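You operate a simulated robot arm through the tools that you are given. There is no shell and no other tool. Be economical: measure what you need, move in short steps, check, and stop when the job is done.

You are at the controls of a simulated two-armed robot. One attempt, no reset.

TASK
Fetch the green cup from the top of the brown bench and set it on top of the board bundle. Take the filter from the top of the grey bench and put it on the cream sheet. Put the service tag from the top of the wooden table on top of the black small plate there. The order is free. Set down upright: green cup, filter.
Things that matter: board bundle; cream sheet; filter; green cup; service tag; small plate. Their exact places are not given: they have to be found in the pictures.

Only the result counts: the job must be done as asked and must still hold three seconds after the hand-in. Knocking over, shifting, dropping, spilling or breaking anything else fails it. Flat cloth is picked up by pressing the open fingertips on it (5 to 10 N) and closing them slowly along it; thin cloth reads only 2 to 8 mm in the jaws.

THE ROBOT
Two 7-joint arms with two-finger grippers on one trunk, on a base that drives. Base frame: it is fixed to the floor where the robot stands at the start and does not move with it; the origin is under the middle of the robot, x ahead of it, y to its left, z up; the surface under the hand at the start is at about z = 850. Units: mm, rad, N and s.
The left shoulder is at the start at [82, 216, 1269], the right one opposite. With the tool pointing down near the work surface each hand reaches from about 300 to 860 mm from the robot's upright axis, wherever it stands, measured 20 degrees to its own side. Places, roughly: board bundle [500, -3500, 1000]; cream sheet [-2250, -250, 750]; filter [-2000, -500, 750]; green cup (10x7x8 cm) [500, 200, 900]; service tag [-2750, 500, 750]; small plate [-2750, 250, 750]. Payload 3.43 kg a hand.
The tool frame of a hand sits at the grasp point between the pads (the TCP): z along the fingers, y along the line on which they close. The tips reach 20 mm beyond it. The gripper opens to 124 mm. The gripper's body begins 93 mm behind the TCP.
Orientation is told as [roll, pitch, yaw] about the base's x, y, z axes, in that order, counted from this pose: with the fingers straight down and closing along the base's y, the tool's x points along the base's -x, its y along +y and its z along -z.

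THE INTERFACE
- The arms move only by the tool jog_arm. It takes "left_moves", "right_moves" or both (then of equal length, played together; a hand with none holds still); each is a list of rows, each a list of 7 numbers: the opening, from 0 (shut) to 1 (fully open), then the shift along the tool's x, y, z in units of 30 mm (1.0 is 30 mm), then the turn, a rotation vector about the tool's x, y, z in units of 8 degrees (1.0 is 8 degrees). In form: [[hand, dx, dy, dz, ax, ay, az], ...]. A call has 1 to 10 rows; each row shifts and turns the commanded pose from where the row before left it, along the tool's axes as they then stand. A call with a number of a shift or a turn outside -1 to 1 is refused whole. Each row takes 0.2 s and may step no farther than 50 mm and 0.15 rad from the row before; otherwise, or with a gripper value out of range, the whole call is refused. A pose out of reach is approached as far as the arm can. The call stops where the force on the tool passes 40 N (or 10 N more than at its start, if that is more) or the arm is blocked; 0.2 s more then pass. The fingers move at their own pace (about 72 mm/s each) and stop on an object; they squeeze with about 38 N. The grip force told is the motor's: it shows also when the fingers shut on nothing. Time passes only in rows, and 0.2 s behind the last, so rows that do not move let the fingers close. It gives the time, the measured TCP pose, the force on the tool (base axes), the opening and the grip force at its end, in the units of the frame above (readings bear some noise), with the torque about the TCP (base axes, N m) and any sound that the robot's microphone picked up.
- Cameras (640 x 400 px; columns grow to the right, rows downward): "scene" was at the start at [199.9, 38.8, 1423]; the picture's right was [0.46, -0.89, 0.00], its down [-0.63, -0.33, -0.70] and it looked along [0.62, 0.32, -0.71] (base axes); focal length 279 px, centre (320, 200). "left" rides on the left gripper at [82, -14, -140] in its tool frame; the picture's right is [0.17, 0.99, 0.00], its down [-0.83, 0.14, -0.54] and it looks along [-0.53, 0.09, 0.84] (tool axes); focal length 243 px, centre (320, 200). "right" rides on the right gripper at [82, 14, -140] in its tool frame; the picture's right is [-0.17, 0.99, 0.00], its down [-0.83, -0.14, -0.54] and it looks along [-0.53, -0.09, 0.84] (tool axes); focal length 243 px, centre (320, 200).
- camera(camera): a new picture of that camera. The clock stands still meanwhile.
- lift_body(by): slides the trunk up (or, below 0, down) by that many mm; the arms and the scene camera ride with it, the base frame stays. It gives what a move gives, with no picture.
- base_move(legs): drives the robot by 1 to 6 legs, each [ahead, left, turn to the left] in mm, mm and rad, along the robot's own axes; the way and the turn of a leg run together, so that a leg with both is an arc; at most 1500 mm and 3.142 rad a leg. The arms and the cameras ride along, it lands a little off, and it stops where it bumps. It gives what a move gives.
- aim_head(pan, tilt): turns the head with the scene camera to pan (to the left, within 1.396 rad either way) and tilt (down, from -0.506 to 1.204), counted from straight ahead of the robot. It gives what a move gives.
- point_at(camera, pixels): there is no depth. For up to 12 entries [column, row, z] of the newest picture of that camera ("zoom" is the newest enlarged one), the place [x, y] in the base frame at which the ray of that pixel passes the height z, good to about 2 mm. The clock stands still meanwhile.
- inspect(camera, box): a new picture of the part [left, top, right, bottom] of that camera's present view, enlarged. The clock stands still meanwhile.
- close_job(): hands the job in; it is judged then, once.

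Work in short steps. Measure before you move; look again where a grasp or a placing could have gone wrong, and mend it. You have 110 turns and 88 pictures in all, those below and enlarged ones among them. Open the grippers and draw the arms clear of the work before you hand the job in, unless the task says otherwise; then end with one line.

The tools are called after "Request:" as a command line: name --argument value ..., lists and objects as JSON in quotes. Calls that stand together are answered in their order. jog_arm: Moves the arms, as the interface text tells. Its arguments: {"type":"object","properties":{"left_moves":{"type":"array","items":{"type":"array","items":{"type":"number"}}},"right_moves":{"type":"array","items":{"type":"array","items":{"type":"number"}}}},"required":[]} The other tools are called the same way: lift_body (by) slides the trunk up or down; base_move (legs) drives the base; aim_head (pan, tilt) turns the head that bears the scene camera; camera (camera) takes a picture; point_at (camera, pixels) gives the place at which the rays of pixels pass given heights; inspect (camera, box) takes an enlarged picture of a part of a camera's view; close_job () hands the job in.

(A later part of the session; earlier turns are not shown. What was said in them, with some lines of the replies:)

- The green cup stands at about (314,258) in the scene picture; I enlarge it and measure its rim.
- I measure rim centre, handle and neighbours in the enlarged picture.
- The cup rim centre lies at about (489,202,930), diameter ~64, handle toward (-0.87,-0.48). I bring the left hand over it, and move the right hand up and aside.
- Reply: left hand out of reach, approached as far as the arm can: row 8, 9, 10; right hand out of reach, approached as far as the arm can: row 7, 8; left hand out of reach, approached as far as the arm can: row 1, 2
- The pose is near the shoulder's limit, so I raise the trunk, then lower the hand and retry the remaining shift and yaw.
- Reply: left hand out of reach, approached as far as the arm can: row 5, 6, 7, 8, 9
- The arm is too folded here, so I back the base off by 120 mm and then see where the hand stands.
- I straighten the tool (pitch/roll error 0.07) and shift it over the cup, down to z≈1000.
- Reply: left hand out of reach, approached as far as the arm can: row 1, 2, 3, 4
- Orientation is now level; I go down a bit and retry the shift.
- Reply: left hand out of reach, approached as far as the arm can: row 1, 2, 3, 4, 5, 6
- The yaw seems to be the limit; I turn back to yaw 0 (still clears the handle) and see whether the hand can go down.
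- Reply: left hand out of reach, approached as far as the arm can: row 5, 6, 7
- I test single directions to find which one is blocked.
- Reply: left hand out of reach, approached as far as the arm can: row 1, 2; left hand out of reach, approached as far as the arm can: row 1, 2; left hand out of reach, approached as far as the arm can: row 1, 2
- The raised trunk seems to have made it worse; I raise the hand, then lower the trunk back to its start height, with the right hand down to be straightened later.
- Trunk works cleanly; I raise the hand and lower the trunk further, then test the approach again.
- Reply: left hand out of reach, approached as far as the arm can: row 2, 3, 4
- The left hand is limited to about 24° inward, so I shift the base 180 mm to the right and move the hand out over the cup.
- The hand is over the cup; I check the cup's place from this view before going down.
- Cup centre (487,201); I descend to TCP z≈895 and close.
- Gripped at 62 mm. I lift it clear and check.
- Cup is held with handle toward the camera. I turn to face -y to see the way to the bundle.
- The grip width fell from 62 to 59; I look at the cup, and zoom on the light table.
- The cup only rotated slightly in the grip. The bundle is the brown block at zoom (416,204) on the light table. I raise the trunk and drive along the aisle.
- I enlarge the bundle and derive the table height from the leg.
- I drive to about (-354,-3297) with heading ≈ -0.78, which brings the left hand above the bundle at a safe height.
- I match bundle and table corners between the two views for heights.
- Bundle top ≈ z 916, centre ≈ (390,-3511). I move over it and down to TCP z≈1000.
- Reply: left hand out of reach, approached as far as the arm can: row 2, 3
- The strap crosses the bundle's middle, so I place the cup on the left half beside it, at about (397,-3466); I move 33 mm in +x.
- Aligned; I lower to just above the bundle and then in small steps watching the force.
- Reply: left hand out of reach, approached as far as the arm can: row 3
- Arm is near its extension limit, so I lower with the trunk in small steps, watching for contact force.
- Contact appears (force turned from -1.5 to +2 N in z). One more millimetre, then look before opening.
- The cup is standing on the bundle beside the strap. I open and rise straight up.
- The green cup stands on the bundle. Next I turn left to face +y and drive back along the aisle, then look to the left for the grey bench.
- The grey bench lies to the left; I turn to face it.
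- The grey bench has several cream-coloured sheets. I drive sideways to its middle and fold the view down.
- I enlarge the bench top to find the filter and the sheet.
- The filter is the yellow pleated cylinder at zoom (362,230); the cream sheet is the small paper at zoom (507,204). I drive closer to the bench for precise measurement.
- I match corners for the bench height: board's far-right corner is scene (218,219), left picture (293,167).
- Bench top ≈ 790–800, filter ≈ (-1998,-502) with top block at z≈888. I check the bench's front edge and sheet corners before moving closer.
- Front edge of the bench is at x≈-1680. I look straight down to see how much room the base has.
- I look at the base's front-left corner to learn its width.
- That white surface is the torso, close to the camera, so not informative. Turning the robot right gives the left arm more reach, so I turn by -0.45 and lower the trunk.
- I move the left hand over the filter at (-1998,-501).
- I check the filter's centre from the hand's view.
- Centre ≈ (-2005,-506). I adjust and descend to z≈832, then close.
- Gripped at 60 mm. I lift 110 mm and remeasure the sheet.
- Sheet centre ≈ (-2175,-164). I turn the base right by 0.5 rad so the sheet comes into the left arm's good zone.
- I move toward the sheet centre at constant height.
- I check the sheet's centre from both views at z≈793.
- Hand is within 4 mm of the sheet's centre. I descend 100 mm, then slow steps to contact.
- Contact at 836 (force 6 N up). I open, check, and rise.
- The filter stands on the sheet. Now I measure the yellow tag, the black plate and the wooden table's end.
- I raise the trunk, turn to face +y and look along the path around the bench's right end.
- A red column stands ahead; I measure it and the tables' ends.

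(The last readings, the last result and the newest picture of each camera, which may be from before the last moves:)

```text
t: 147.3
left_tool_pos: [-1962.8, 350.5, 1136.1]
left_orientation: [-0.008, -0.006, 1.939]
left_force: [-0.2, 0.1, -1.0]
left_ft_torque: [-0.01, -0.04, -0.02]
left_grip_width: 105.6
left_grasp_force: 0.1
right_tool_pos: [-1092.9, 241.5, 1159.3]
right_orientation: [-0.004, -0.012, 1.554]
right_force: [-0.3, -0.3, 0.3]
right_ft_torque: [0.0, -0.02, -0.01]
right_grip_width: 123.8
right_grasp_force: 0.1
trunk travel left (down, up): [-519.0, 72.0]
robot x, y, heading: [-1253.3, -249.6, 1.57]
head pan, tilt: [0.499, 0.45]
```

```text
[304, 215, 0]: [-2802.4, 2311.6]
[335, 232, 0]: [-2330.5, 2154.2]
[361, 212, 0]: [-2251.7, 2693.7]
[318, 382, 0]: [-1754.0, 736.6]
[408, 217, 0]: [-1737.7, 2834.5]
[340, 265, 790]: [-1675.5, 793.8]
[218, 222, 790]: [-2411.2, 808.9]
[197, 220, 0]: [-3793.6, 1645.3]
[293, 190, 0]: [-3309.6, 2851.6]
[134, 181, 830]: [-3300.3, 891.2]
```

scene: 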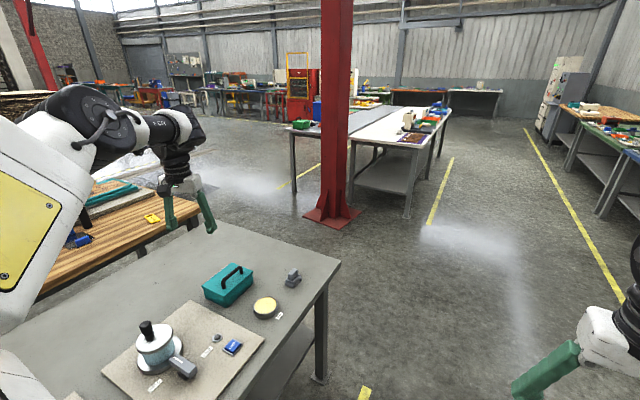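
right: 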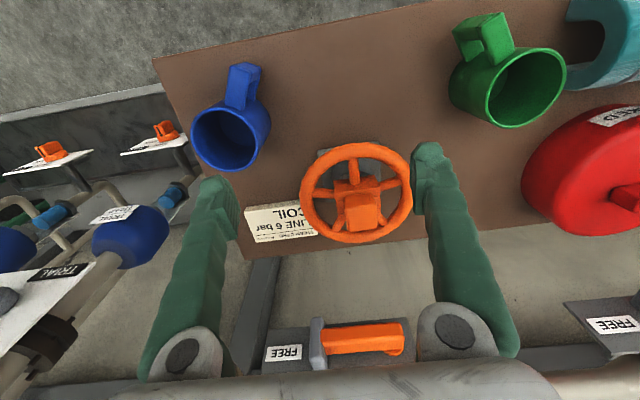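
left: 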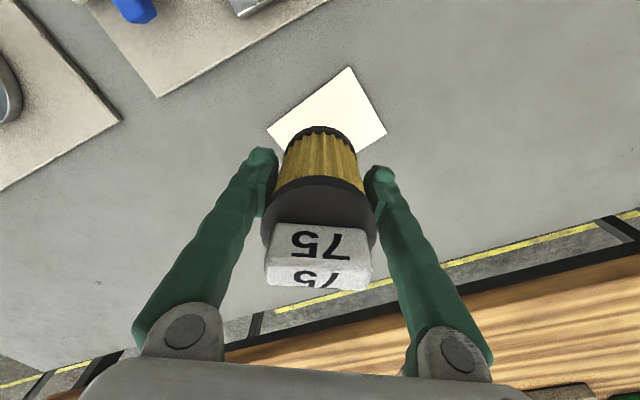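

I tuck the left hand in, then drive around the bench's right end to about (-2600,1300) and turn toward the wooden table.

Request:
jog_arm --left_moves '[[0.85, 0.68, -0.83, 0, 0, 0, 0], [0.85, 0.68, -0.83, 0, 0, 0, 0], [0.85, 0.68, -0.83, 0, 0, 0, 0], [0.85, 0.68, -0.83, 0, 0, 0, 0], [0.85, 0.68, -0.83, 0, 0, 0, 0], [0.85, 0.68, -0.83, 0, 0, 0, 0], [0.85, 0.68, -0.83, 0, 0, 0, 0], [0.85, 0.5, -0.6, 0, 0, 0, 0]]'

Request:
base_move --legs '[[1450, 0, 0], [100, 0, 0], [0, 1345, 0], [0, 0, 1.7]]'

Request:
aim_head --pan 0.8 --tilt 0.6

Request:
camera --camera "scene"

```text
t: 149.1
left_tool_pos: [-1724.0, 274.2, 1137.4]
left_orientation: [-0.007, -0.008, 1.941]
left_force: [0.0, -0.3, -0.3]
left_ft_torque: [0.01, 0.03, 0.02]
left_grip_width: 105.5
left_grasp_force: 0.0
right_tool_pos: [-1092.2, 240.5, 1157.9]
right_orientation: [-0.003, -0.012, 1.552]
right_force: [-0.4, 0.0, 0.2]
right_ft_torque: [0.03, -0.01, 0.01]
right_grip_width: 123.9
right_grasp_force: 0.0
trunk travel left (down, up): [-519.0, 72.0]
robot x, y, heading: [-1254.6, -252.1, 1.565]
head pan, tilt: [0.499, 0.45]
```

```text
t: 182.1
left_tool_pos: [-3045.3, 790.7, 1136.0]
left_orientation: [-0.01, -0.007, -2.659]
left_force: [0.0, 0.2, -0.1]
left_ft_torque: [0.02, 0.03, 0.02]
left_grip_width: 105.3
left_grasp_force: 0.1
right_tool_pos: [-3083.9, 1423.7, 1159.0]
right_orientation: [-0.003, -0.012, -3.046]
right_force: [0.7, 0.1, 0.0]
right_ft_torque: [0.01, -0.04, 0.0]
right_grip_width: 124.0
right_grasp_force: 0.0
trunk travel left (down, up): [-519.0, 72.0]
robot x, y, heading: [-2578.1, 1316.0, -3.031]
head pan, tilt: [0.499, 0.45]
```

```text
t: 182.9
left_tool_pos: [-3044.5, 791.5, 1136.1]
left_orientation: [-0.006, -0.009, -2.659]
left_force: [-0.2, -0.1, -0.6]
left_ft_torque: [0.0, -0.01, -0.04]
left_grip_width: 105.4
left_grasp_force: 0.0
right_tool_pos: [-3082.3, 1424.1, 1158.3]
right_orientation: [-0.003, -0.013, -3.046]
right_force: [0.2, 0.1, -1.2]
right_ft_torque: [-0.01, 0.0, 0.0]
right_grip_width: 123.9
right_grasp_force: 0.1
trunk travel left (down, up): [-519.0, 72.0]
robot x, y, heading: [-2575.2, 1318.3, -3.039]
head pan, tilt: [0.799, 0.6]
```

```text
42 pictures are left
```

scene: 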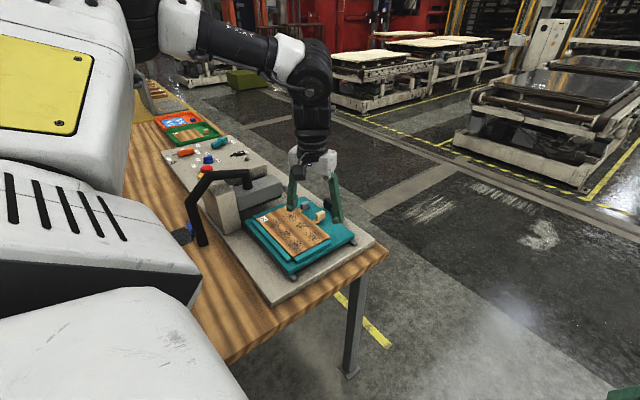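

The torso hides the near part; I turn 0.4 rad further left so the table is in front-left and look with both cameras.

Request:
base_move --legs '[[0, 0, 0.4]]'

Request:
aim_head --pan 0.6 --tilt 0.7

Request:
camera --camera "scene"

Request:
camera --camera "left"

```text
t: 184.9
left_tool_pos: [-2800.8, 649.6, 1137.4]
left_orientation: [-0.007, -0.008, -2.259]
left_force: [0.5, -0.3, 0.3]
left_ft_torque: [0.03, -0.02, 0.0]
left_grip_width: 105.4
left_grasp_force: 0.0
right_tool_pos: [-3084.9, 1216.3, 1159.6]
right_orientation: [-0.001, -0.011, -2.645]
right_force: [0.0, -0.6, -0.4]
right_ft_torque: [0.01, 0.0, 0.02]
right_grip_width: 123.9
right_grasp_force: 0.1
trunk travel left (down, up): [-519.0, 72.0]
robot x, y, heading: [-2575.3, 1318.9, -2.629]
head pan, tilt: [0.799, 0.6]
```

```text
t: 185.6
left_tool_pos: [-2800.5, 650.2, 1136.4]
left_orientation: [-0.008, -0.008, -2.259]
left_force: [0.5, 0.6, -0.3]
left_ft_torque: [0.01, 0.01, 0.02]
left_grip_width: 105.4
left_grasp_force: 0.0
right_tool_pos: [-3083.7, 1216.0, 1158.3]
right_orientation: [-0.003, -0.012, -2.646]
right_force: [0.1, 0.2, -0.4]
right_ft_torque: [0.03, 0.01, 0.02]
right_grip_width: 123.9
right_grasp_force: 0.1
trunk travel left (down, up): [-519.0, 72.0]
robot x, y, heading: [-2576.6, 1314.8, -2.631]
head pan, tilt: [0.6, 0.7]
```

```text
41 pictures are left
```

scene: 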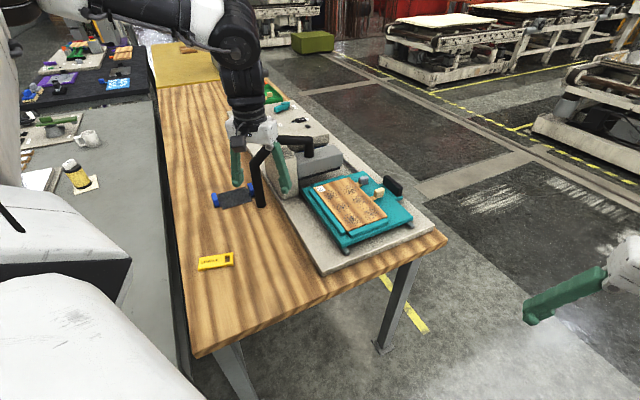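

```text
40 pictures are left
```

left: 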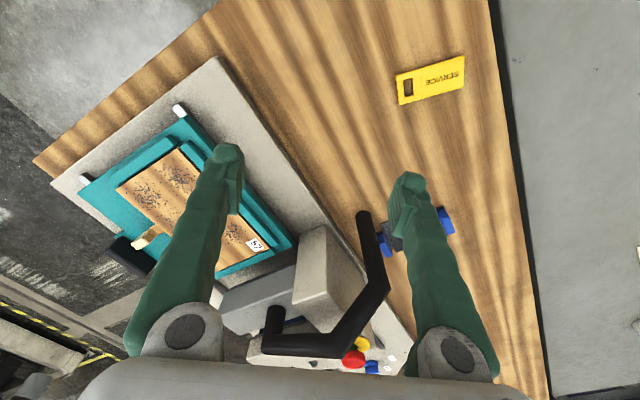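

A black lever hangs near the plate; I zoom on both views to find its height and the plate.

Request:
inspect --camera "scene" --box '[180, 110, 340, 290]'

Request:
inspect --camera "left" --box '[240, 150, 480, 390]'

Request:
point_at --camera "left" --pixels '[[363, 213, 850], [363, 213, 900], [363, 213, 950], [385, 285, 950], [385, 285, 1000], [398, 75, 850], [465, 57, 850], [463, 86, 850], [402, 103, 850]]'

Request:
point_at --camera "scene" --pixels '[[262, 205, 850], [262, 205, 900], [262, 205, 950], [250, 168, 950], [250, 168, 1000], [198, 262, 850], [233, 253, 850], [234, 262, 850], [199, 270, 850], [233, 199, 850], [233, 199, 870]]'

```text
2.22 times, centred on (260, 200) of scene
```

zoom: 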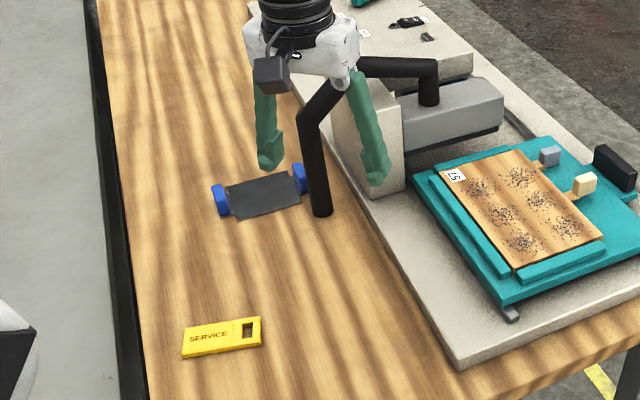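

```text
1.67 times, centred on (360, 270) of left
```

zoom: 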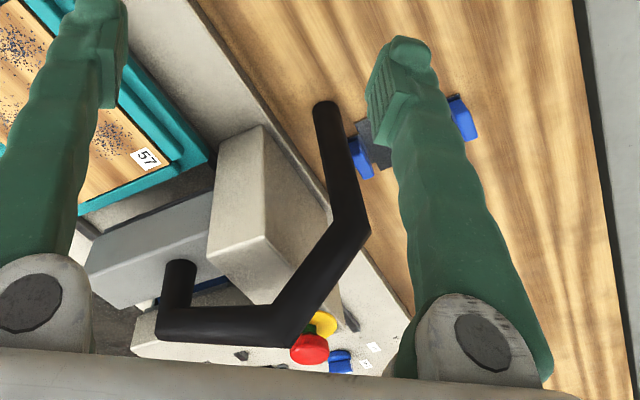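

```text
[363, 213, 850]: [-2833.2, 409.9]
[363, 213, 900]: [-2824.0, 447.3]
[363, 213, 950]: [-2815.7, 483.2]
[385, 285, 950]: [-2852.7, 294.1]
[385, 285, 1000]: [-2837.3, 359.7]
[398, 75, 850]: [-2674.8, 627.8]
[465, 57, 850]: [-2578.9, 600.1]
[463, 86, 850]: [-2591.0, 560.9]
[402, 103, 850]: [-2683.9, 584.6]
```

```text
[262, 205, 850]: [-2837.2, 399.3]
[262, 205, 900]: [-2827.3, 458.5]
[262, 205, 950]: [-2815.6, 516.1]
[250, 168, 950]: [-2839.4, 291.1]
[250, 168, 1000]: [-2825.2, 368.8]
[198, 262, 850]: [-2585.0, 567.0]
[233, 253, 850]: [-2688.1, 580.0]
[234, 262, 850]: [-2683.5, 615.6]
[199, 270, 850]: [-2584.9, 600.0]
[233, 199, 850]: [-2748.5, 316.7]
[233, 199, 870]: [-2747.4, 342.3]
```

Table top ≈ 845, tag centre ≈ (-2633,592) with long axis ≈ -0.2 rad; lever top ≈ 975. I rotate the hand to close across the tag's width, then shift it over the tag.

Request:
jog_arm --left_moves '[[0.85, 0, 0, 0, 0, 0, 0.97], [0.85, 0, 0, 0, 0, 0, 0.97], [0.85, 0, 0, 0, 0, 0, 0.97], [0.85, 0, 0, 0, 0, 0, 0.97], [0.85, 0, 0, 0, 0, 0, 0.97], [0.85, 0, 0, 0, 0, 0, 0.97], [0.85, 0, 0, 0, 0, 0, 0.97], [0.85, 0, 0, 0, 0, 0, 0.97], [0.85, 0, 0, 0, 0, 0, 0]]'

```text
t: 187.6
left_tool_pos: [-2799.2, 650.4, 1137.7]
left_orientation: [0.003, -0.01, 2.94]
left_force: [-0.2, -0.5, -0.1]
left_ft_torque: [0.04, 0.0, 0.02]
left_grip_width: 105.5
left_grasp_force: 0.0
right_tool_pos: [-3084.0, 1215.7, 1157.6]
right_orientation: [-0.003, -0.013, -2.645]
right_force: [-0.4, 0.7, 0.4]
right_ft_torque: [0.01, 0.0, 0.01]
right_grip_width: 123.8
right_grasp_force: 0.1
trunk travel left (down, up): [-519.0, 72.0]
robot x, y, heading: [-2575.1, 1319.0, -2.632]
head pan, tilt: [0.6, 0.7]
```

Request:
jog_arm --left_moves '[[0.6, 0.968, 0.13, 0, 0, 0, 0], [0.6, 0.968, 0.13, 0, 0, 0, 0], [0.6, 0.968, 0.13, 0, 0, 0, 0], [0.6, 0.968, 0.13, 0, 0, 0, 0], [0.6, 0.968, 0.13, 0, 0, 0, 0], [0.6, 0.968, 0.13, 0, 0, 0, 0], [0.6, 0, 0, 0, 0, 0, 0]]'

Request:
camera --camera "left"

Request:
inspect --camera "scene" --box '[180, 170, 308, 250]'

```text
t: 189.2
left_tool_pos: [-2634.5, 592.9, 1134.2]
left_orientation: [0.001, -0.009, 2.942]
left_force: [0.6, 0.0, 0.2]
left_ft_torque: [0.03, -0.01, 0.02]
left_grip_width: 74.3
left_grasp_force: 0.1
right_tool_pos: [-3084.1, 1216.7, 1159.7]
right_orientation: [-0.003, -0.011, -2.644]
right_force: [0.1, -0.6, 0.4]
right_ft_torque: [-0.03, -0.03, -0.02]
right_grip_width: 124.1
right_grasp_force: 0.1
trunk travel left (down, up): [-519.0, 72.0]
robot x, y, heading: [-2577.3, 1319.4, -2.628]
head pan, tilt: [0.6, 0.7]
```

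```text
37 pictures are left
```

left: 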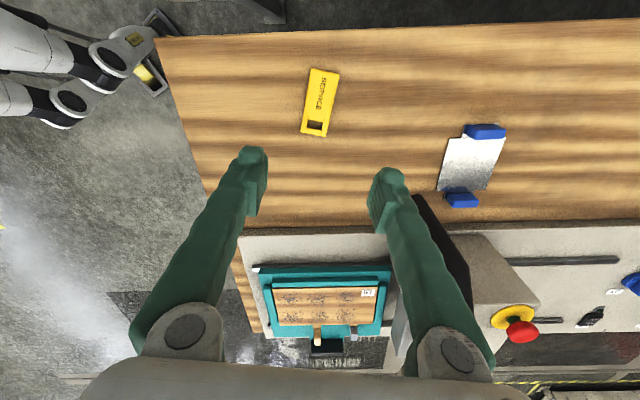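

```text
5.00 times, centred on (244, 210) of scene
```

zoom: 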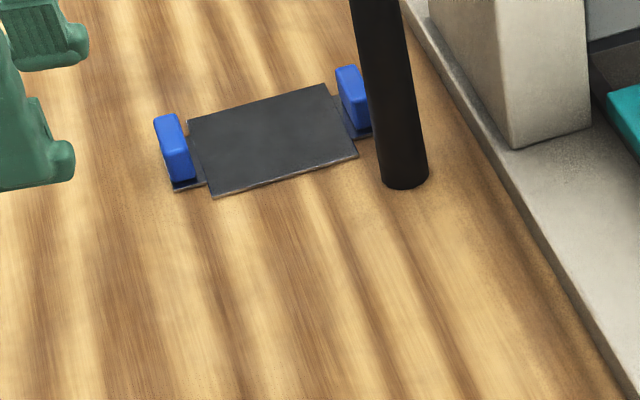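

The plate is clear now; I measure plate corners, blue end pieces and the tag in both views.

Request:
point_at --camera "zoom" --pixels '[[187, 120, 848], [323, 84, 848], [358, 158, 848], [213, 197, 848], [183, 190, 848], [168, 120, 875], [345, 72, 875], [405, 185, 870], [360, 5, 940]]'

Request:
point_at --camera "left" --pixels '[[450, 140, 848], [505, 140, 848], [487, 190, 848], [437, 187, 848], [485, 126, 875], [463, 192, 875], [310, 68, 850], [340, 75, 850], [327, 137, 850], [301, 131, 850], [415, 195, 875]]'

Request:
inspect --camera "left" --box '[270, 50, 540, 220]'

```text
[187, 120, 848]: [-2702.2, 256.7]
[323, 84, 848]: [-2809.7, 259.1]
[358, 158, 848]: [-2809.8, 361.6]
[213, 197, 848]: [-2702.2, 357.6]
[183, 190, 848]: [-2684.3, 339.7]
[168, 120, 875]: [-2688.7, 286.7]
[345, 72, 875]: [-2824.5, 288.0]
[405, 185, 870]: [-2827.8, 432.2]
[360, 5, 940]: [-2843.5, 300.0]
```

```text
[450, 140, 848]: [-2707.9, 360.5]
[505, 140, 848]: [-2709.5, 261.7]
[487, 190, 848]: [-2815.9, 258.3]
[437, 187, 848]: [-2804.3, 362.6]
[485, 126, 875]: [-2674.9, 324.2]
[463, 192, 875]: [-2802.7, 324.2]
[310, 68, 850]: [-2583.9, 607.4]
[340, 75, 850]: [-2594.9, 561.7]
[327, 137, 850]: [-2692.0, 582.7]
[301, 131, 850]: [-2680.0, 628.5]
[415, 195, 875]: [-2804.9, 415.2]
```

```text
2.35 times, centred on (405, 135) of left
```

zoom: 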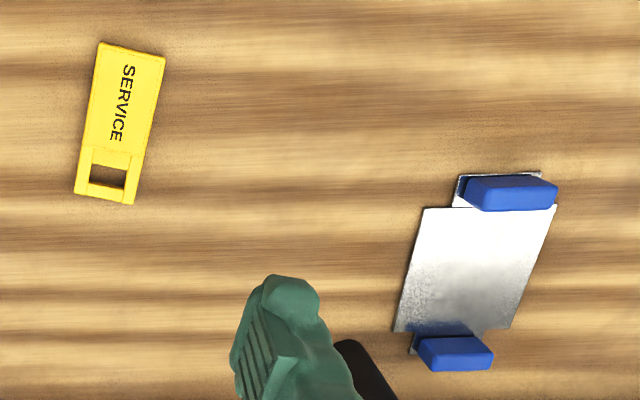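

The plate is a ~105 mm square centred at (-2758,310) with the blue pieces outside it; the tag is ~98×46 at (-2637,594). I lower with the trunk and arm to just above the tag.

Request:
lift_body --by -150

Request:
jog_arm --left_moves '[[0.6, -0.06, 0, 0.8, 0, 0, 0], [0.6, 0, 0, 0.8, 0, 0, 0], [0.6, 0, 0, 0.8, 0, 0, 0], [0.6, 0, 0, 0, 0, 0, 0]]'

Request:
camera --camera "left"

Request:
camera --camera "scene"

```text
t: 191.0
left_tool_pos: [-2634.5, 591.6, 985.9]
left_orientation: [0.001, -0.011, 2.939]
left_force: [-0.1, -0.1, -0.9]
left_ft_torque: [-0.01, 0.0, 0.0]
left_grip_width: 74.2
left_grasp_force: 0.1
right_tool_pos: [-3083.2, 1215.1, 1008.8]
right_orientation: [-0.002, -0.012, -2.643]
right_force: [-0.8, 0.0, -0.2]
right_ft_torque: [0.03, -0.05, 0.01]
right_grip_width: 124.2
right_grasp_force: 0.1
trunk travel left (down, up): [-369.0, 222.0]
robot x, y, heading: [-2572.8, 1319.5, -2.63]
head pan, tilt: [0.6, 0.7]
```

```text
t: 192.0
left_tool_pos: [-2638.1, 592.3, 913.2]
left_orientation: [0.003, -0.01, 2.941]
left_force: [-0.9, -0.2, 1.4]
left_ft_torque: [-0.01, 0.0, -0.02]
left_grip_width: 74.4
left_grasp_force: 0.0
right_tool_pos: [-3084.0, 1216.3, 1009.0]
right_orientation: [-0.002, -0.012, -2.643]
right_force: [0.2, 0.0, 0.1]
right_ft_torque: [0.01, 0.04, -0.01]
right_grip_width: 123.7
right_grasp_force: 0.1
trunk travel left (down, up): [-369.0, 222.0]
robot x, y, heading: [-2576.4, 1314.3, -2.631]
head pan, tilt: [0.6, 0.7]
```

```text
34 pictures are left
```

left: 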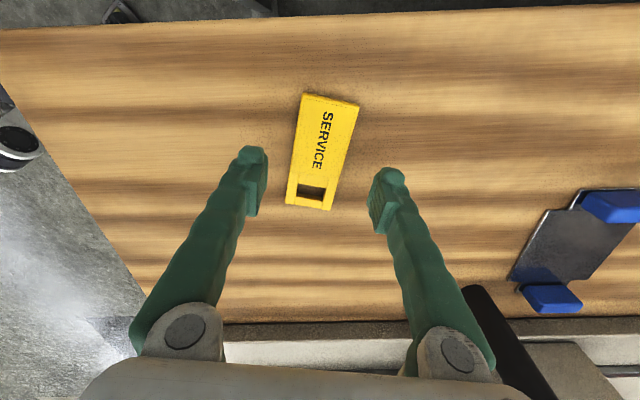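

```text
33 pictures are left
```

scene: 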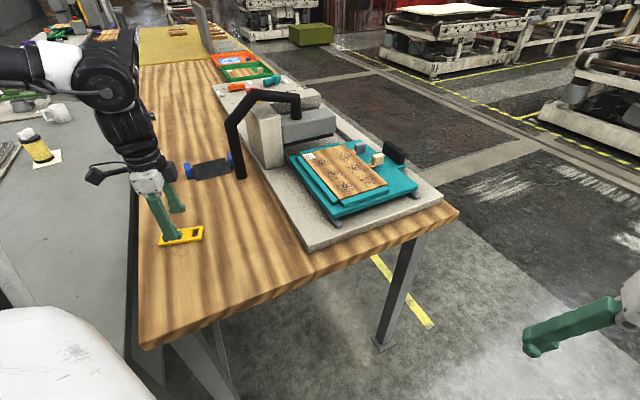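

Request:
point_at --camera "left" --pixels '[[304, 94, 852], [359, 104, 852], [331, 210, 852], [286, 203, 852], [323, 150, 852]]'

```text
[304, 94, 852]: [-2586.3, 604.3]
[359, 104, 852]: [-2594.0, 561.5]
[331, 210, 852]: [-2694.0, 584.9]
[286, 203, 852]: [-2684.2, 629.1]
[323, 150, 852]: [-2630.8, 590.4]
```

Aligned within 3 mm. I descend to TCP ≈ 868 (tips just above the table) in steps.

Request:
jog_arm --left_moves '[[0.6, 0, -0.08, 0.7, 0, 0, 0], [0.6, 0, 0, 0.5, 0, 0, 0], [0.6, 0, 0, 0.2, 0, 0, 0], [0.6, 0, 0, 0, 0, 0, 0]]'

Request:
inspect --camera "scene" --box '[120, 190, 248, 270]'

```text
t: 193.0
left_tool_pos: [-2636.3, 595.6, 871.6]
left_orientation: [0.001, -0.008, 2.943]
left_force: [0.1, -0.5, -0.3]
left_ft_torque: [0.01, 0.0, -0.01]
left_grip_width: 74.3
left_grasp_force: 0.1
right_tool_pos: [-3083.4, 1216.2, 1010.0]
right_orientation: [-0.003, -0.011, -2.644]
right_force: [0.5, 0.4, -1.2]
right_ft_torque: [-0.04, 0.01, 0.0]
right_grip_width: 124.0
right_grasp_force: 0.1
trunk travel left (down, up): [-369.0, 222.0]
robot x, y, heading: [-2573.4, 1315.4, -2.631]
head pan, tilt: [0.6, 0.7]
```

```text
5.00 times, centred on (184, 230) of scene
```

zoom: 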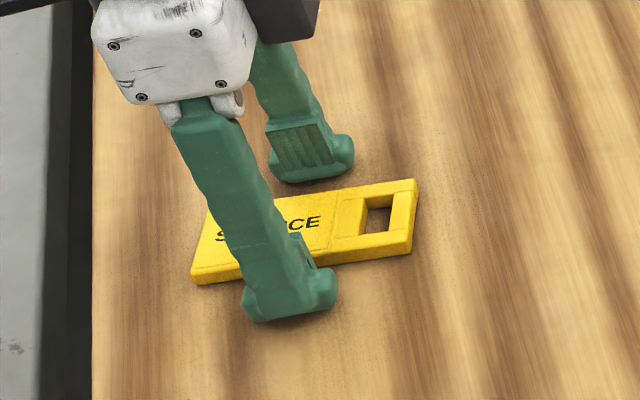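

Tag is a solid plate ~10 mm thick. I go down a few mm more watching force.

Request:
jog_arm --left_moves '[[0.6, 0, 0, 0.07, 0, 0, 0], [0.6, 0, 0, 0.07, 0, 0, 0], [0.6, 0, 0, 0, 0, 0, 0]]'

Request:
jog_arm --left_moves '[[0.6, 0, 0, 0.07, 0, 0, 0], [0.6, 0, 0, 0, 0, 0, 0]]'

```text
t: 193.8
left_tool_pos: [-2636.6, 594.1, 869.4]
left_orientation: [0.007, -0.009, 2.944]
left_force: [6.0, -2.0, 30.1]
left_ft_torque: [1.21, -0.52, -0.32]
left_grip_width: 74.2
left_grasp_force: 0.0
right_tool_pos: [-3082.8, 1216.7, 1010.2]
right_orientation: [-0.002, -0.015, -2.644]
right_force: [-0.7, -0.8, 0.5]
right_ft_torque: [0.0, 0.0, 0.0]
right_grip_width: 123.7
right_grasp_force: 0.1
trunk travel left (down, up): [-369.0, 222.0]
robot x, y, heading: [-2574.6, 1320.9, -2.634]
head pan, tilt: [0.6, 0.7]
```

```text
t: 194.1
left_tool_pos: [-2636.9, 593.1, 869.8]
left_orientation: [0.006, -0.008, 2.939]
left_force: [4.6, 1.7, 23.1]
left_ft_torque: [1.08, -0.42, -0.1]
left_grip_width: 77.0
left_grasp_force: 2.9
right_tool_pos: [-3083.4, 1216.0, 1010.2]
right_orientation: [-0.002, -0.013, -2.642]
right_force: [-0.1, -0.4, -0.2]
right_ft_torque: [0.02, -0.04, -0.02]
right_grip_width: 123.8
right_grasp_force: 0.0
trunk travel left (down, up): [-369.0, 222.0]
robot x, y, heading: [-2577.3, 1317.2, -2.632]
head pan, tilt: [0.6, 0.7]
stopped in row 1 (left hand): the force on the tool passed its limit at 45 N (the readings are from after the stop); the commanded pose is now the measured one
```

Table contact at TCP ≈ 870. I back off 2 mm and close.

Request:
jog_arm --left_moves '[[0.6, 0, 0, -0.07, 0, 0, 0], [0.5, 0, 0, 0, 0, 0, 0], [0.4, 0, 0, 0, 0, 0, 0], [0.3, 0, 0, 0, 0, 0, 0], [0.25, 0, 0, 0, 0, 0, 0], [0.25, 0, 0, 0, 0, 0, 0]]'

Request:
inspect --camera "scene" --box '[120, 190, 248, 270]'

```text
t: 195.5
left_tool_pos: [-2638.3, 593.4, 868.9]
left_orientation: [0.009, -0.01, 2.943]
left_force: [-1.1, -0.9, 3.8]
left_ft_torque: [0.07, -0.1, -0.01]
left_grip_width: 42.9
left_grasp_force: 38.1
right_tool_pos: [-3083.6, 1215.5, 1008.7]
right_orientation: [-0.001, -0.012, -2.646]
right_force: [0.9, 0.1, -0.1]
right_ft_torque: [0.02, 0.01, 0.03]
right_grip_width: 124.1
right_grasp_force: 0.2
trunk travel left (down, up): [-369.0, 222.0]
robot x, y, heading: [-2579.6, 1319.4, -2.629]
head pan, tilt: [0.6, 0.7]
```

```text
5.00 times, centred on (184, 230) of scene
```

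zoom: 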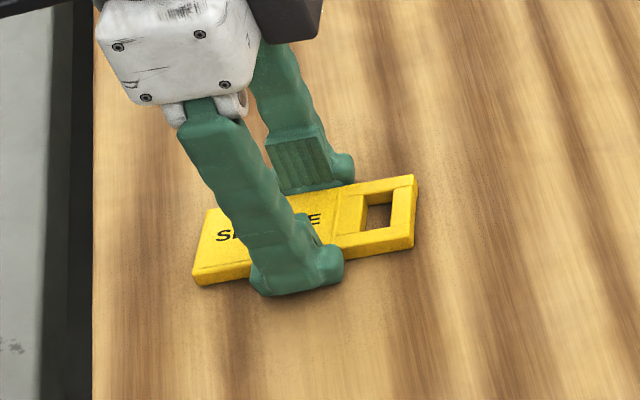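

Gripped at 43 mm. I lift 100 mm, rotate to the plate's alignment, and measure the table's end for the base clearance.

Request:
jog_arm --left_moves '[[0.25, 0, 0, -0.4, 0, 0, 0], [0.25, 0, 0, -0.8, 0, 0, 0], [0.25, 0, 0, -0.8, 0, 0, 0], [0.25, 0, 0, -0.8, 0, 0, 0], [0.25, 0, 0, -0.8, 0, 0, -0.65], [0.25, 0, 0, 0, 0, 0, -0.65], [0.25, 0, 0, 0, 0, 0, 0]]'

Request:
camera --camera "scene"

Request:
point_at --camera "scene" --pixels '[[146, 346, 850], [458, 212, 850], [300, 280, 850], [382, 348, 0], [139, 150, 850]]'

```text
t: 197.1
left_tool_pos: [-2636.0, 593.5, 977.2]
left_orientation: [0.004, -0.01, 3.124]
left_force: [0.0, 0.6, -0.7]
left_ft_torque: [-0.01, 0.02, -0.03]
left_grip_width: 43.0
left_grasp_force: 38.0
right_tool_pos: [-3084.2, 1216.0, 1009.5]
right_orientation: [-0.002, -0.013, -2.642]
right_force: [-0.3, 0.2, 0.0]
right_ft_torque: [0.0, 0.02, -0.02]
right_grip_width: 124.2
right_grasp_force: 0.1
trunk travel left (down, up): [-369.0, 222.0]
robot x, y, heading: [-2575.6, 1318.0, -2.627]
head pan, tilt: [0.6, 0.7]
```

```text
30 pictures are left
```

scene: 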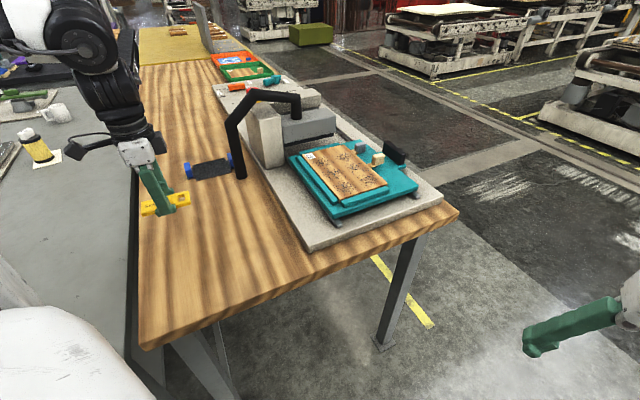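

```text
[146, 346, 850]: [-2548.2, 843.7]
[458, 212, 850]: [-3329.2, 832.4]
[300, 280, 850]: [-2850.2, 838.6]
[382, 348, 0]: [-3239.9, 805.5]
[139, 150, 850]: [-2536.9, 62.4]
```

Table end at y≈838. Driving 139 mm straight ahead (world (-120,-70)) keeps 410 mm clearance and brings the plate in reach.

Request:
base_move --legs '[[139, 0, 0]]'

```text
t: 198.6
left_tool_pos: [-2756.8, 527.7, 978.1]
left_orientation: [0.004, -0.011, 3.124]
left_force: [-0.1, 0.0, 0.3]
left_ft_torque: [0.01, 0.0, -0.03]
left_grip_width: 42.9
left_grasp_force: 38.0
right_tool_pos: [-3203.7, 1149.3, 1008.6]
right_orientation: [-0.003, -0.015, -2.644]
right_force: [-0.1, 0.6, 0.0]
right_ft_torque: [0.01, 0.0, 0.01]
right_grip_width: 124.1
right_grasp_force: 0.0
trunk travel left (down, up): [-369.0, 222.0]
robot x, y, heading: [-2698.6, 1249.1, -2.631]
head pan, tilt: [0.6, 0.7]
```

I raise 40 mm above the lever's height, then move in −y over the plate.

Request:
jog_arm --left_moves '[[0.25, 0, 0, -0.7, 0, 0, 0], [0.25, 0, 0, -0.7, 0, 0, 0], [0.25, 0.02, 0.91, 0, 0, 0, 0], [0.25, 0.02, 0.91, 0, 0, 0, 0], [0.25, 0.02, 0.91, 0, 0, 0, 0], [0.25, 0.02, 0.91, 0, 0, 0, 0], [0.25, 0.02, 0.91, 0, 0, 0, 0], [0.25, 0.02, 0.91, 0, 0, 0, 0], [0.25, 0.02, 0.91, 0, 0, 0, 0], [0.25, 0.02, 0.91, 0, 0, 0, 0]]'

Request:
aim_head --pan 0.9 --tilt 0.65

Request:
camera --camera "left"

Request:
camera --camera "scene"

```text
t: 200.8
left_tool_pos: [-2757.5, 307.6, 1018.9]
left_orientation: [0.002, -0.01, 3.12]
left_force: [0.5, 0.5, -0.8]
left_ft_torque: [0.03, -0.01, -0.01]
left_grip_width: 43.2
left_grasp_force: 37.5
right_tool_pos: [-3204.0, 1148.4, 1008.4]
right_orientation: [-0.003, -0.012, -2.645]
right_force: [0.1, -0.9, 0.0]
right_ft_torque: [0.02, -0.02, 0.0]
right_grip_width: 123.9
right_grasp_force: 0.0
trunk travel left (down, up): [-369.0, 222.0]
robot x, y, heading: [-2696.4, 1253.8, -2.632]
head pan, tilt: [0.6, 0.7]
```

```text
t: 201.6
left_tool_pos: [-2757.0, 308.3, 1019.8]
left_orientation: [0.002, -0.01, 3.122]
left_force: [-0.7, -0.5, -0.3]
left_ft_torque: [-0.02, -0.03, -0.01]
left_grip_width: 43.2
left_grasp_force: 38.1
right_tool_pos: [-3203.5, 1148.4, 1009.5]
right_orientation: [-0.001, -0.011, -2.644]
right_force: [-0.2, -0.3, 0.5]
right_ft_torque: [0.0, -0.01, 0.0]
right_grip_width: 124.2
right_grasp_force: 0.1
trunk travel left (down, up): [-369.0, 222.0]
robot x, y, heading: [-2690.6, 1251.8, -2.632]
head pan, tilt: [0.901, 0.649]
```

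```text
29 pictures are left
```

left: 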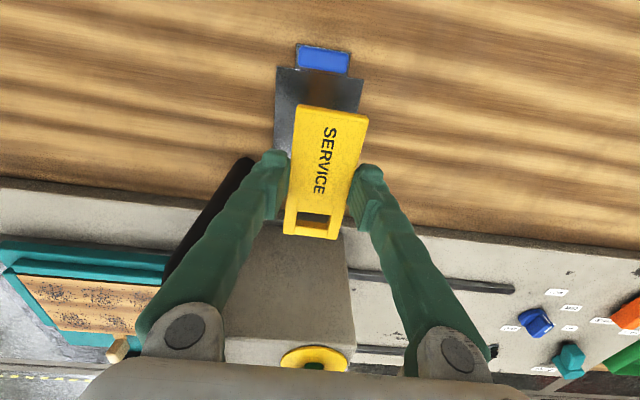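

```text
28 pictures are left
```

scene: 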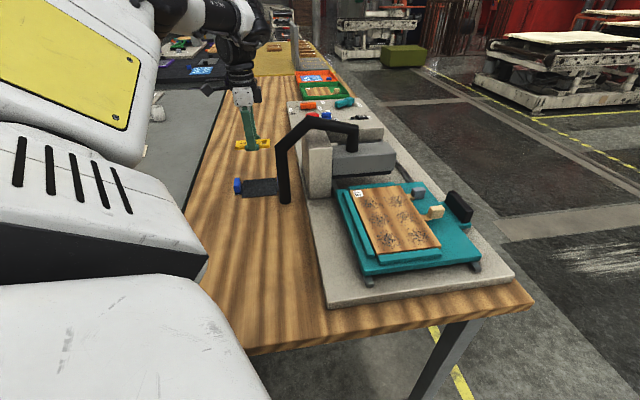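

I verify plate location from here: left-view corners (277,67) and (363,81), and enlarge the scene view.

Request:
point_at --camera "left" --pixels '[[277, 67, 853], [363, 81, 853], [323, 60, 853], [304, 105, 1000], [367, 116, 1000], [284, 235, 1000], [335, 239, 1000], [250, 160, 870]]'

Request:
inspect --camera "scene" --box '[200, 100, 360, 200]'

```text
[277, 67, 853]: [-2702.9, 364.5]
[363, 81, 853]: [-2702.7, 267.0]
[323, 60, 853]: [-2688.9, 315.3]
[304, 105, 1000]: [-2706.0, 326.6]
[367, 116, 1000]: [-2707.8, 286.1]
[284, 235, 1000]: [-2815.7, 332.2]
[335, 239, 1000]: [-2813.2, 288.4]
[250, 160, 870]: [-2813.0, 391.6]
```

```text
4.00 times, centred on (280, 150) of scene
```

zoom: 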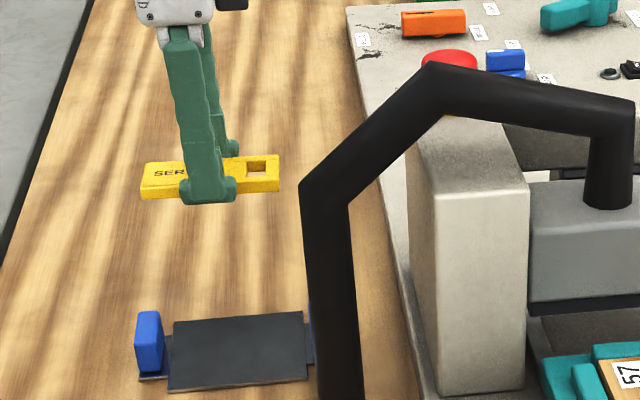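

Tag is centred over the plate with ≥12 mm to the posts and lever. I descend to TCP≈905 and check.

Request:
jog_arm --left_moves '[[0.25, 0.1, -0.1, 0.5, 0, 0, 0], [0.25, 0, 0, 0.8, 0, 0, 0], [0.25, 0, 0, 0.8, 0, 0, 0], [0.25, 0, 0, 0.8, 0, 0, 0], [0.25, 0, 0, 0.9, 0, 0, 0], [0.25, 0, 0, 0, 0, 0, 0]]'

Request:
inspect --camera "scene" --box '[200, 100, 360, 200]'

Request:
camera --camera "left"

```text
t: 203.0
left_tool_pos: [-2756.2, 311.4, 906.4]
left_orientation: [0.005, -0.012, 3.122]
left_force: [-0.5, 1.2, 0.2]
left_ft_torque: [0.02, 0.01, 0.0]
left_grip_width: 43.0
left_grasp_force: 38.0
right_tool_pos: [-3204.9, 1148.8, 1008.3]
right_orientation: [-0.002, -0.012, -2.645]
right_force: [0.1, 0.1, 0.0]
right_ft_torque: [0.0, -0.01, 0.0]
right_grip_width: 124.3
right_grasp_force: 0.0
trunk travel left (down, up): [-369.0, 222.0]
robot x, y, heading: [-2696.6, 1248.1, -2.632]
head pan, tilt: [0.901, 0.649]
```

```text
4.00 times, centred on (280, 150) of scene
```

zoom: 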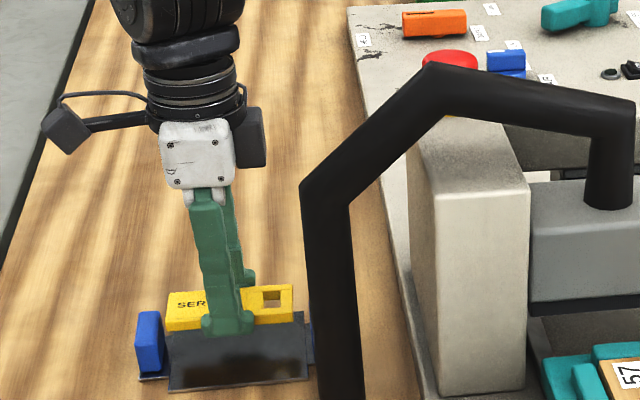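

```text
25 pictures are left
```

left: 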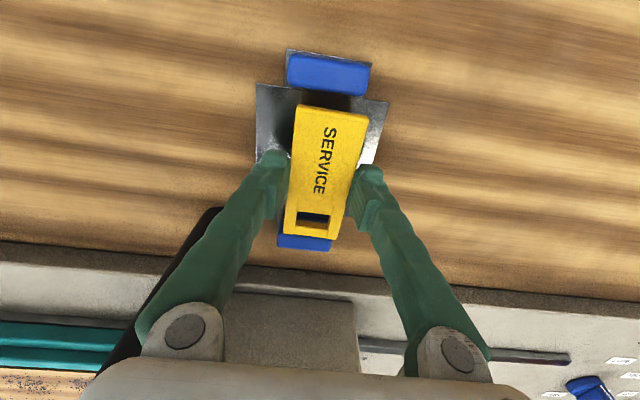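

Lined up between the blue posts. I descend slowly to contact.

Request:
jog_arm --left_moves '[[0.25, 0, 0, 0.4, 0, 0, 0], [0.25, 0, 0, 0.3, 0, 0, 0], [0.25, 0, 0, 0.1, 0, 0, 0], [0.25, 0, 0, 0, 0, 0, 0]]'

Request:
jog_arm --left_moves '[[0.25, 0, 0, 0.08, 0, 0, 0], [0.25, 0, 0, 0, 0, 0, 0]]'

Request:
jog_arm --left_moves '[[0.25, 0, 0, 0.06, 0, 0, 0], [0.25, 0, 0, 0, 0, 0, 0]]'

```text
t: 204.0
left_tool_pos: [-2754.7, 310.5, 883.1]
left_orientation: [0.004, -0.011, 3.122]
left_force: [0.1, -0.3, 0.3]
left_ft_torque: [-0.01, 0.03, -0.04]
left_grip_width: 43.3
left_grasp_force: 38.2
right_tool_pos: [-3203.1, 1150.3, 1008.8]
right_orientation: [-0.003, -0.013, -2.645]
right_force: [0.3, -0.6, 0.0]
right_ft_torque: [0.0, 0.03, -0.01]
right_grip_width: 123.9
right_grasp_force: 0.1
trunk travel left (down, up): [-369.0, 222.0]
robot x, y, heading: [-2696.1, 1247.7, -2.631]
head pan, tilt: [0.901, 0.649]
```

```text
t: 204.6
left_tool_pos: [-2755.4, 311.1, 879.5]
left_orientation: [0.002, -0.011, 3.121]
left_force: [0.0, -0.2, -0.3]
left_ft_torque: [-0.02, 0.0, -0.03]
left_grip_width: 43.1
left_grasp_force: 37.8
right_tool_pos: [-3203.4, 1148.3, 1009.0]
right_orientation: [-0.002, -0.014, -2.645]
right_force: [-0.1, 0.0, -0.3]
right_ft_torque: [0.03, -0.01, -0.01]
right_grip_width: 124.2
right_grasp_force: 0.1
trunk travel left (down, up): [-369.0, 222.0]
robot x, y, heading: [-2698.6, 1248.7, -2.63]
head pan, tilt: [0.901, 0.649]
```

```text
t: 205.2
left_tool_pos: [-2755.7, 310.3, 878.7]
left_orientation: [0.005, -0.011, 3.121]
left_force: [-0.4, -0.5, 0.4]
left_ft_torque: [0.01, -0.03, 0.03]
left_grip_width: 43.3
left_grasp_force: 37.6
right_tool_pos: [-3204.8, 1147.6, 1009.9]
right_orientation: [-0.004, -0.012, -2.645]
right_force: [-0.5, 0.8, 0.2]
right_ft_torque: [0.01, 0.02, 0.0]
right_grip_width: 123.9
right_grasp_force: 0.1
trunk travel left (down, up): [-369.0, 222.0]
robot x, y, heading: [-2696.7, 1250.2, -2.633]
head pan, tilt: [0.901, 0.649]
```

No contact yet at 878.7; I continue in ~1.5 mm steps.

Request:
jog_arm --left_moves '[[0.25, 0, 0, 0.06, 0, 0, 0], [0.25, 0, 0, 0, 0, 0, 0]]'

Request:
jog_arm --left_moves '[[0.25, 0, 0, 0.05, 0, 0, 0], [0.25, 0, 0, 0, 0, 0, 0]]'

```text
t: 205.8
left_tool_pos: [-2756.0, 310.4, 875.6]
left_orientation: [0.004, -0.011, 3.121]
left_force: [0.9, -0.9, 0.1]
left_ft_torque: [-0.01, 0.03, -0.03]
left_grip_width: 42.9
left_grasp_force: 38.3
right_tool_pos: [-3203.6, 1150.9, 1009.4]
right_orientation: [-0.003, -0.012, -2.644]
right_force: [1.1, 0.0, 0.3]
right_ft_torque: [-0.03, 0.0, 0.0]
right_grip_width: 124.3
right_grasp_force: 0.0
trunk travel left (down, up): [-369.0, 222.0]
robot x, y, heading: [-2695.2, 1251.9, -2.63]
head pan, tilt: [0.901, 0.649]
```

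```text
t: 206.4
left_tool_pos: [-2755.7, 311.7, 875.2]
left_orientation: [0.005, -0.01, 3.122]
left_force: [0.9, 0.3, -0.2]
left_ft_torque: [0.0, 0.02, -0.02]
left_grip_width: 43.2
left_grasp_force: 38.1
right_tool_pos: [-3204.8, 1148.7, 1009.4]
right_orientation: [-0.002, -0.013, -2.644]
right_force: [-0.1, -0.2, -0.4]
right_ft_torque: [0.0, 0.01, 0.01]
right_grip_width: 124.1
right_grasp_force: 0.1
trunk travel left (down, up): [-369.0, 222.0]
robot x, y, heading: [-2698.1, 1251.0, -2.633]
head pan, tilt: [0.901, 0.649]
```

Request:
jog_arm --left_moves '[[0.25, 0, 0, 0.05, 0, 0, 0], [0.25, 0, 0, 0, 0, 0, 0]]'

Request:
inspect --camera "scene" --box '[220, 160, 300, 210]'

```text
t: 207.0
left_tool_pos: [-2753.7, 310.7, 874.3]
left_orientation: [0.005, -0.01, 3.123]
left_force: [0.7, -0.3, 4.4]
left_ft_torque: [0.06, -0.14, -0.02]
left_grip_width: 43.1
left_grasp_force: 37.3
right_tool_pos: [-3204.7, 1149.3, 1009.4]
right_orientation: [-0.001, -0.012, -2.641]
right_force: [0.4, -0.5, -0.1]
right_ft_torque: [0.01, 0.0, -0.05]
right_grip_width: 123.9
right_grasp_force: 0.0
trunk travel left (down, up): [-369.0, 222.0]
robot x, y, heading: [-2696.7, 1253.1, -2.629]
head pan, tilt: [0.901, 0.649]
```

```text
8.00 times, centred on (260, 185) of scene
```

zoom: 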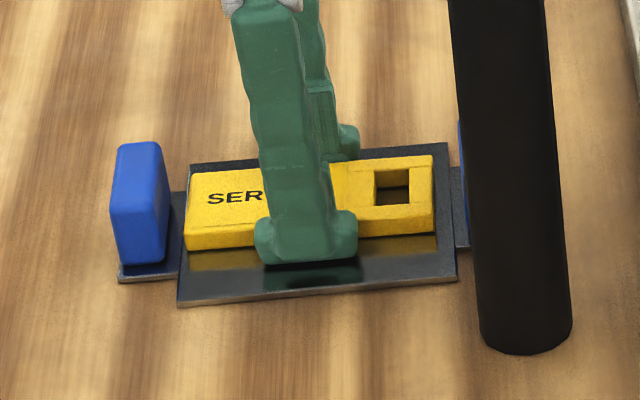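

Contact (4.4 N); the tag lies on the plate. I open and rise straight up.

Request:
jog_arm --left_moves '[[0.4, 0, 0, 0, 0, 0, 0], [0.5, 0, 0, 0, 0, 0, 0], [0.6, 0, 0, 0, 0, 0, 0], [0.6, 0, 0, 0, 0, 0, 0]]'

Request:
jog_arm --left_moves '[[0.6, 0, 0, -0.3, 0, 0, 0], [0.6, 0, 0, -0.8, 0, 0, 0], [0.6, 0, 0, -0.9, 0, 0, 0], [0.6, 0, 0, -0.9, 0, 0, 0], [0.6, 0, 0, -0.9, 0, 0, 0], [0.6, 0, 0, -0.9, 0, 0, 0], [0.6, 0, 0, 0, 0, 0, 0]]'

Request:
inspect --camera "scene" --box '[200, 140, 320, 215]'

Request:
camera --camera "left"

```text
t: 208.0
left_tool_pos: [-2754.1, 311.7, 874.6]
left_orientation: [0.004, -0.01, 3.123]
left_force: [-0.7, -2.5, 8.0]
left_ft_torque: [0.31, -0.04, 0.03]
left_grip_width: 73.2
left_grasp_force: 0.0
right_tool_pos: [-3204.7, 1148.7, 1010.1]
right_orientation: [-0.001, -0.012, -2.644]
right_force: [0.1, -0.4, -0.3]
right_ft_torque: [-0.02, 0.03, 0.0]
right_grip_width: 123.9
right_grasp_force: 0.1
trunk travel left (down, up): [-369.0, 222.0]
robot x, y, heading: [-2695.2, 1247.9, -2.635]
head pan, tilt: [0.901, 0.649]
```

```text
t: 209.6
left_tool_pos: [-2754.0, 310.9, 1015.3]
left_orientation: [0.003, -0.01, 3.123]
left_force: [0.2, 1.2, 0.1]
left_ft_torque: [0.04, -0.04, 0.03]
left_grip_width: 74.6
left_grasp_force: 0.1
right_tool_pos: [-3204.9, 1148.1, 1009.5]
right_orientation: [-0.003, -0.012, -2.645]
right_force: [0.5, -0.6, 0.2]
right_ft_torque: [-0.01, -0.02, 0.01]
right_grip_width: 124.2
right_grasp_force: 0.0
trunk travel left (down, up): [-369.0, 222.0]
robot x, y, heading: [-2697.2, 1246.5, -2.629]
head pan, tilt: [0.901, 0.649]
```

```text
5.33 times, centred on (260, 178) of scene
```

zoom: 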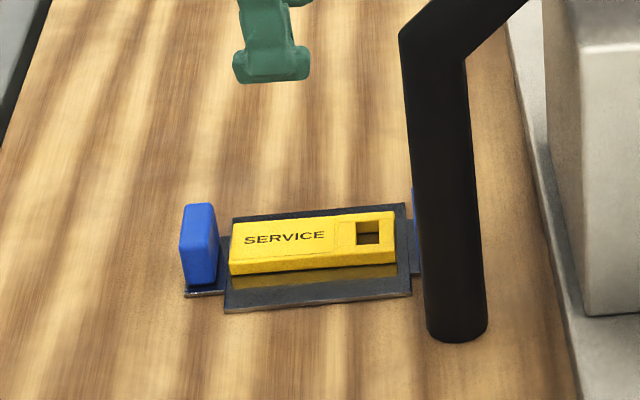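

```text
22 pictures are left
```

left: 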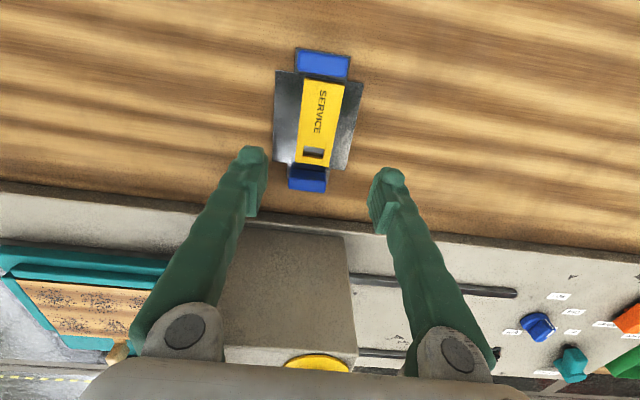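

The tag lies flat on the black plate. I raise the trunk and back the robot off to draw the arm clear.

Request:
lift_body --by 130

Request:
base_move --legs '[[-139, 0, 0], [0, -200, 0]]'

Request:
camera --camera "scene"

```text
t: 211.2
left_tool_pos: [-2754.6, 310.3, 1142.2]
left_orientation: [0.003, -0.009, 3.122]
left_force: [0.0, -0.2, 0.3]
left_ft_torque: [-0.01, -0.01, 0.01]
left_grip_width: 74.2
left_grasp_force: 0.2
right_tool_pos: [-3205.0, 1148.4, 1139.1]
right_orientation: [-0.004, -0.012, -2.644]
right_force: [0.0, 0.3, -0.5]
right_ft_torque: [-0.01, 0.01, 0.04]
right_grip_width: 124.0
right_grasp_force: 0.1
trunk travel left (down, up): [-499.0, 92.0]
robot x, y, heading: [-2693.7, 1253.3, -2.628]
head pan, tilt: [0.901, 0.649]
```

```text
t: 215.6
left_tool_pos: [-2726.5, 554.1, 1145.2]
left_orientation: [0.004, -0.011, 3.126]
left_force: [-0.1, 0.6, -0.6]
left_ft_torque: [0.04, 0.05, -0.01]
left_grip_width: 74.3
left_grasp_force: 0.1
right_tool_pos: [-3180.0, 1388.7, 1140.8]
right_orientation: [-0.003, -0.014, -2.64]
right_force: [0.9, -0.2, -0.6]
right_ft_torque: [0.0, 0.02, 0.01]
right_grip_width: 123.9
right_grasp_force: 0.0
trunk travel left (down, up): [-499.0, 92.0]
robot x, y, heading: [-2672.0, 1492.9, -2.627]
head pan, tilt: [0.901, 0.649]
```

```text
21 pictures are left
```

scene: 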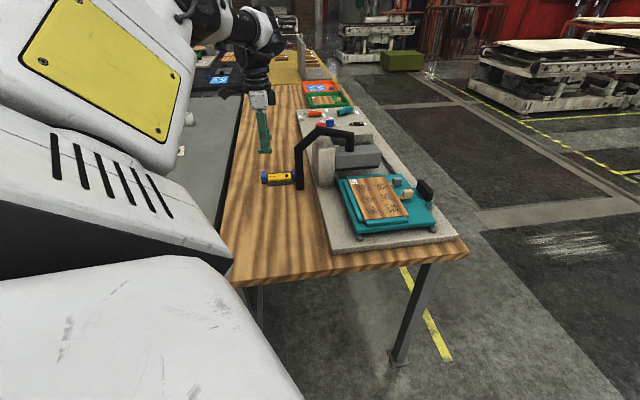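

All three items are placed and the arms are clear with open grippers, so I hand in.

Request:
close_job

```text
The job is handed in.
```

I placed all three items and handed the job in: the green cup stands upright on the board bundle, the filter stands upright on the cream sheet, and the service tag lies flat on the black plate. I looked at each one after letting go. I didn't go back to check the cup again before the hand-in.
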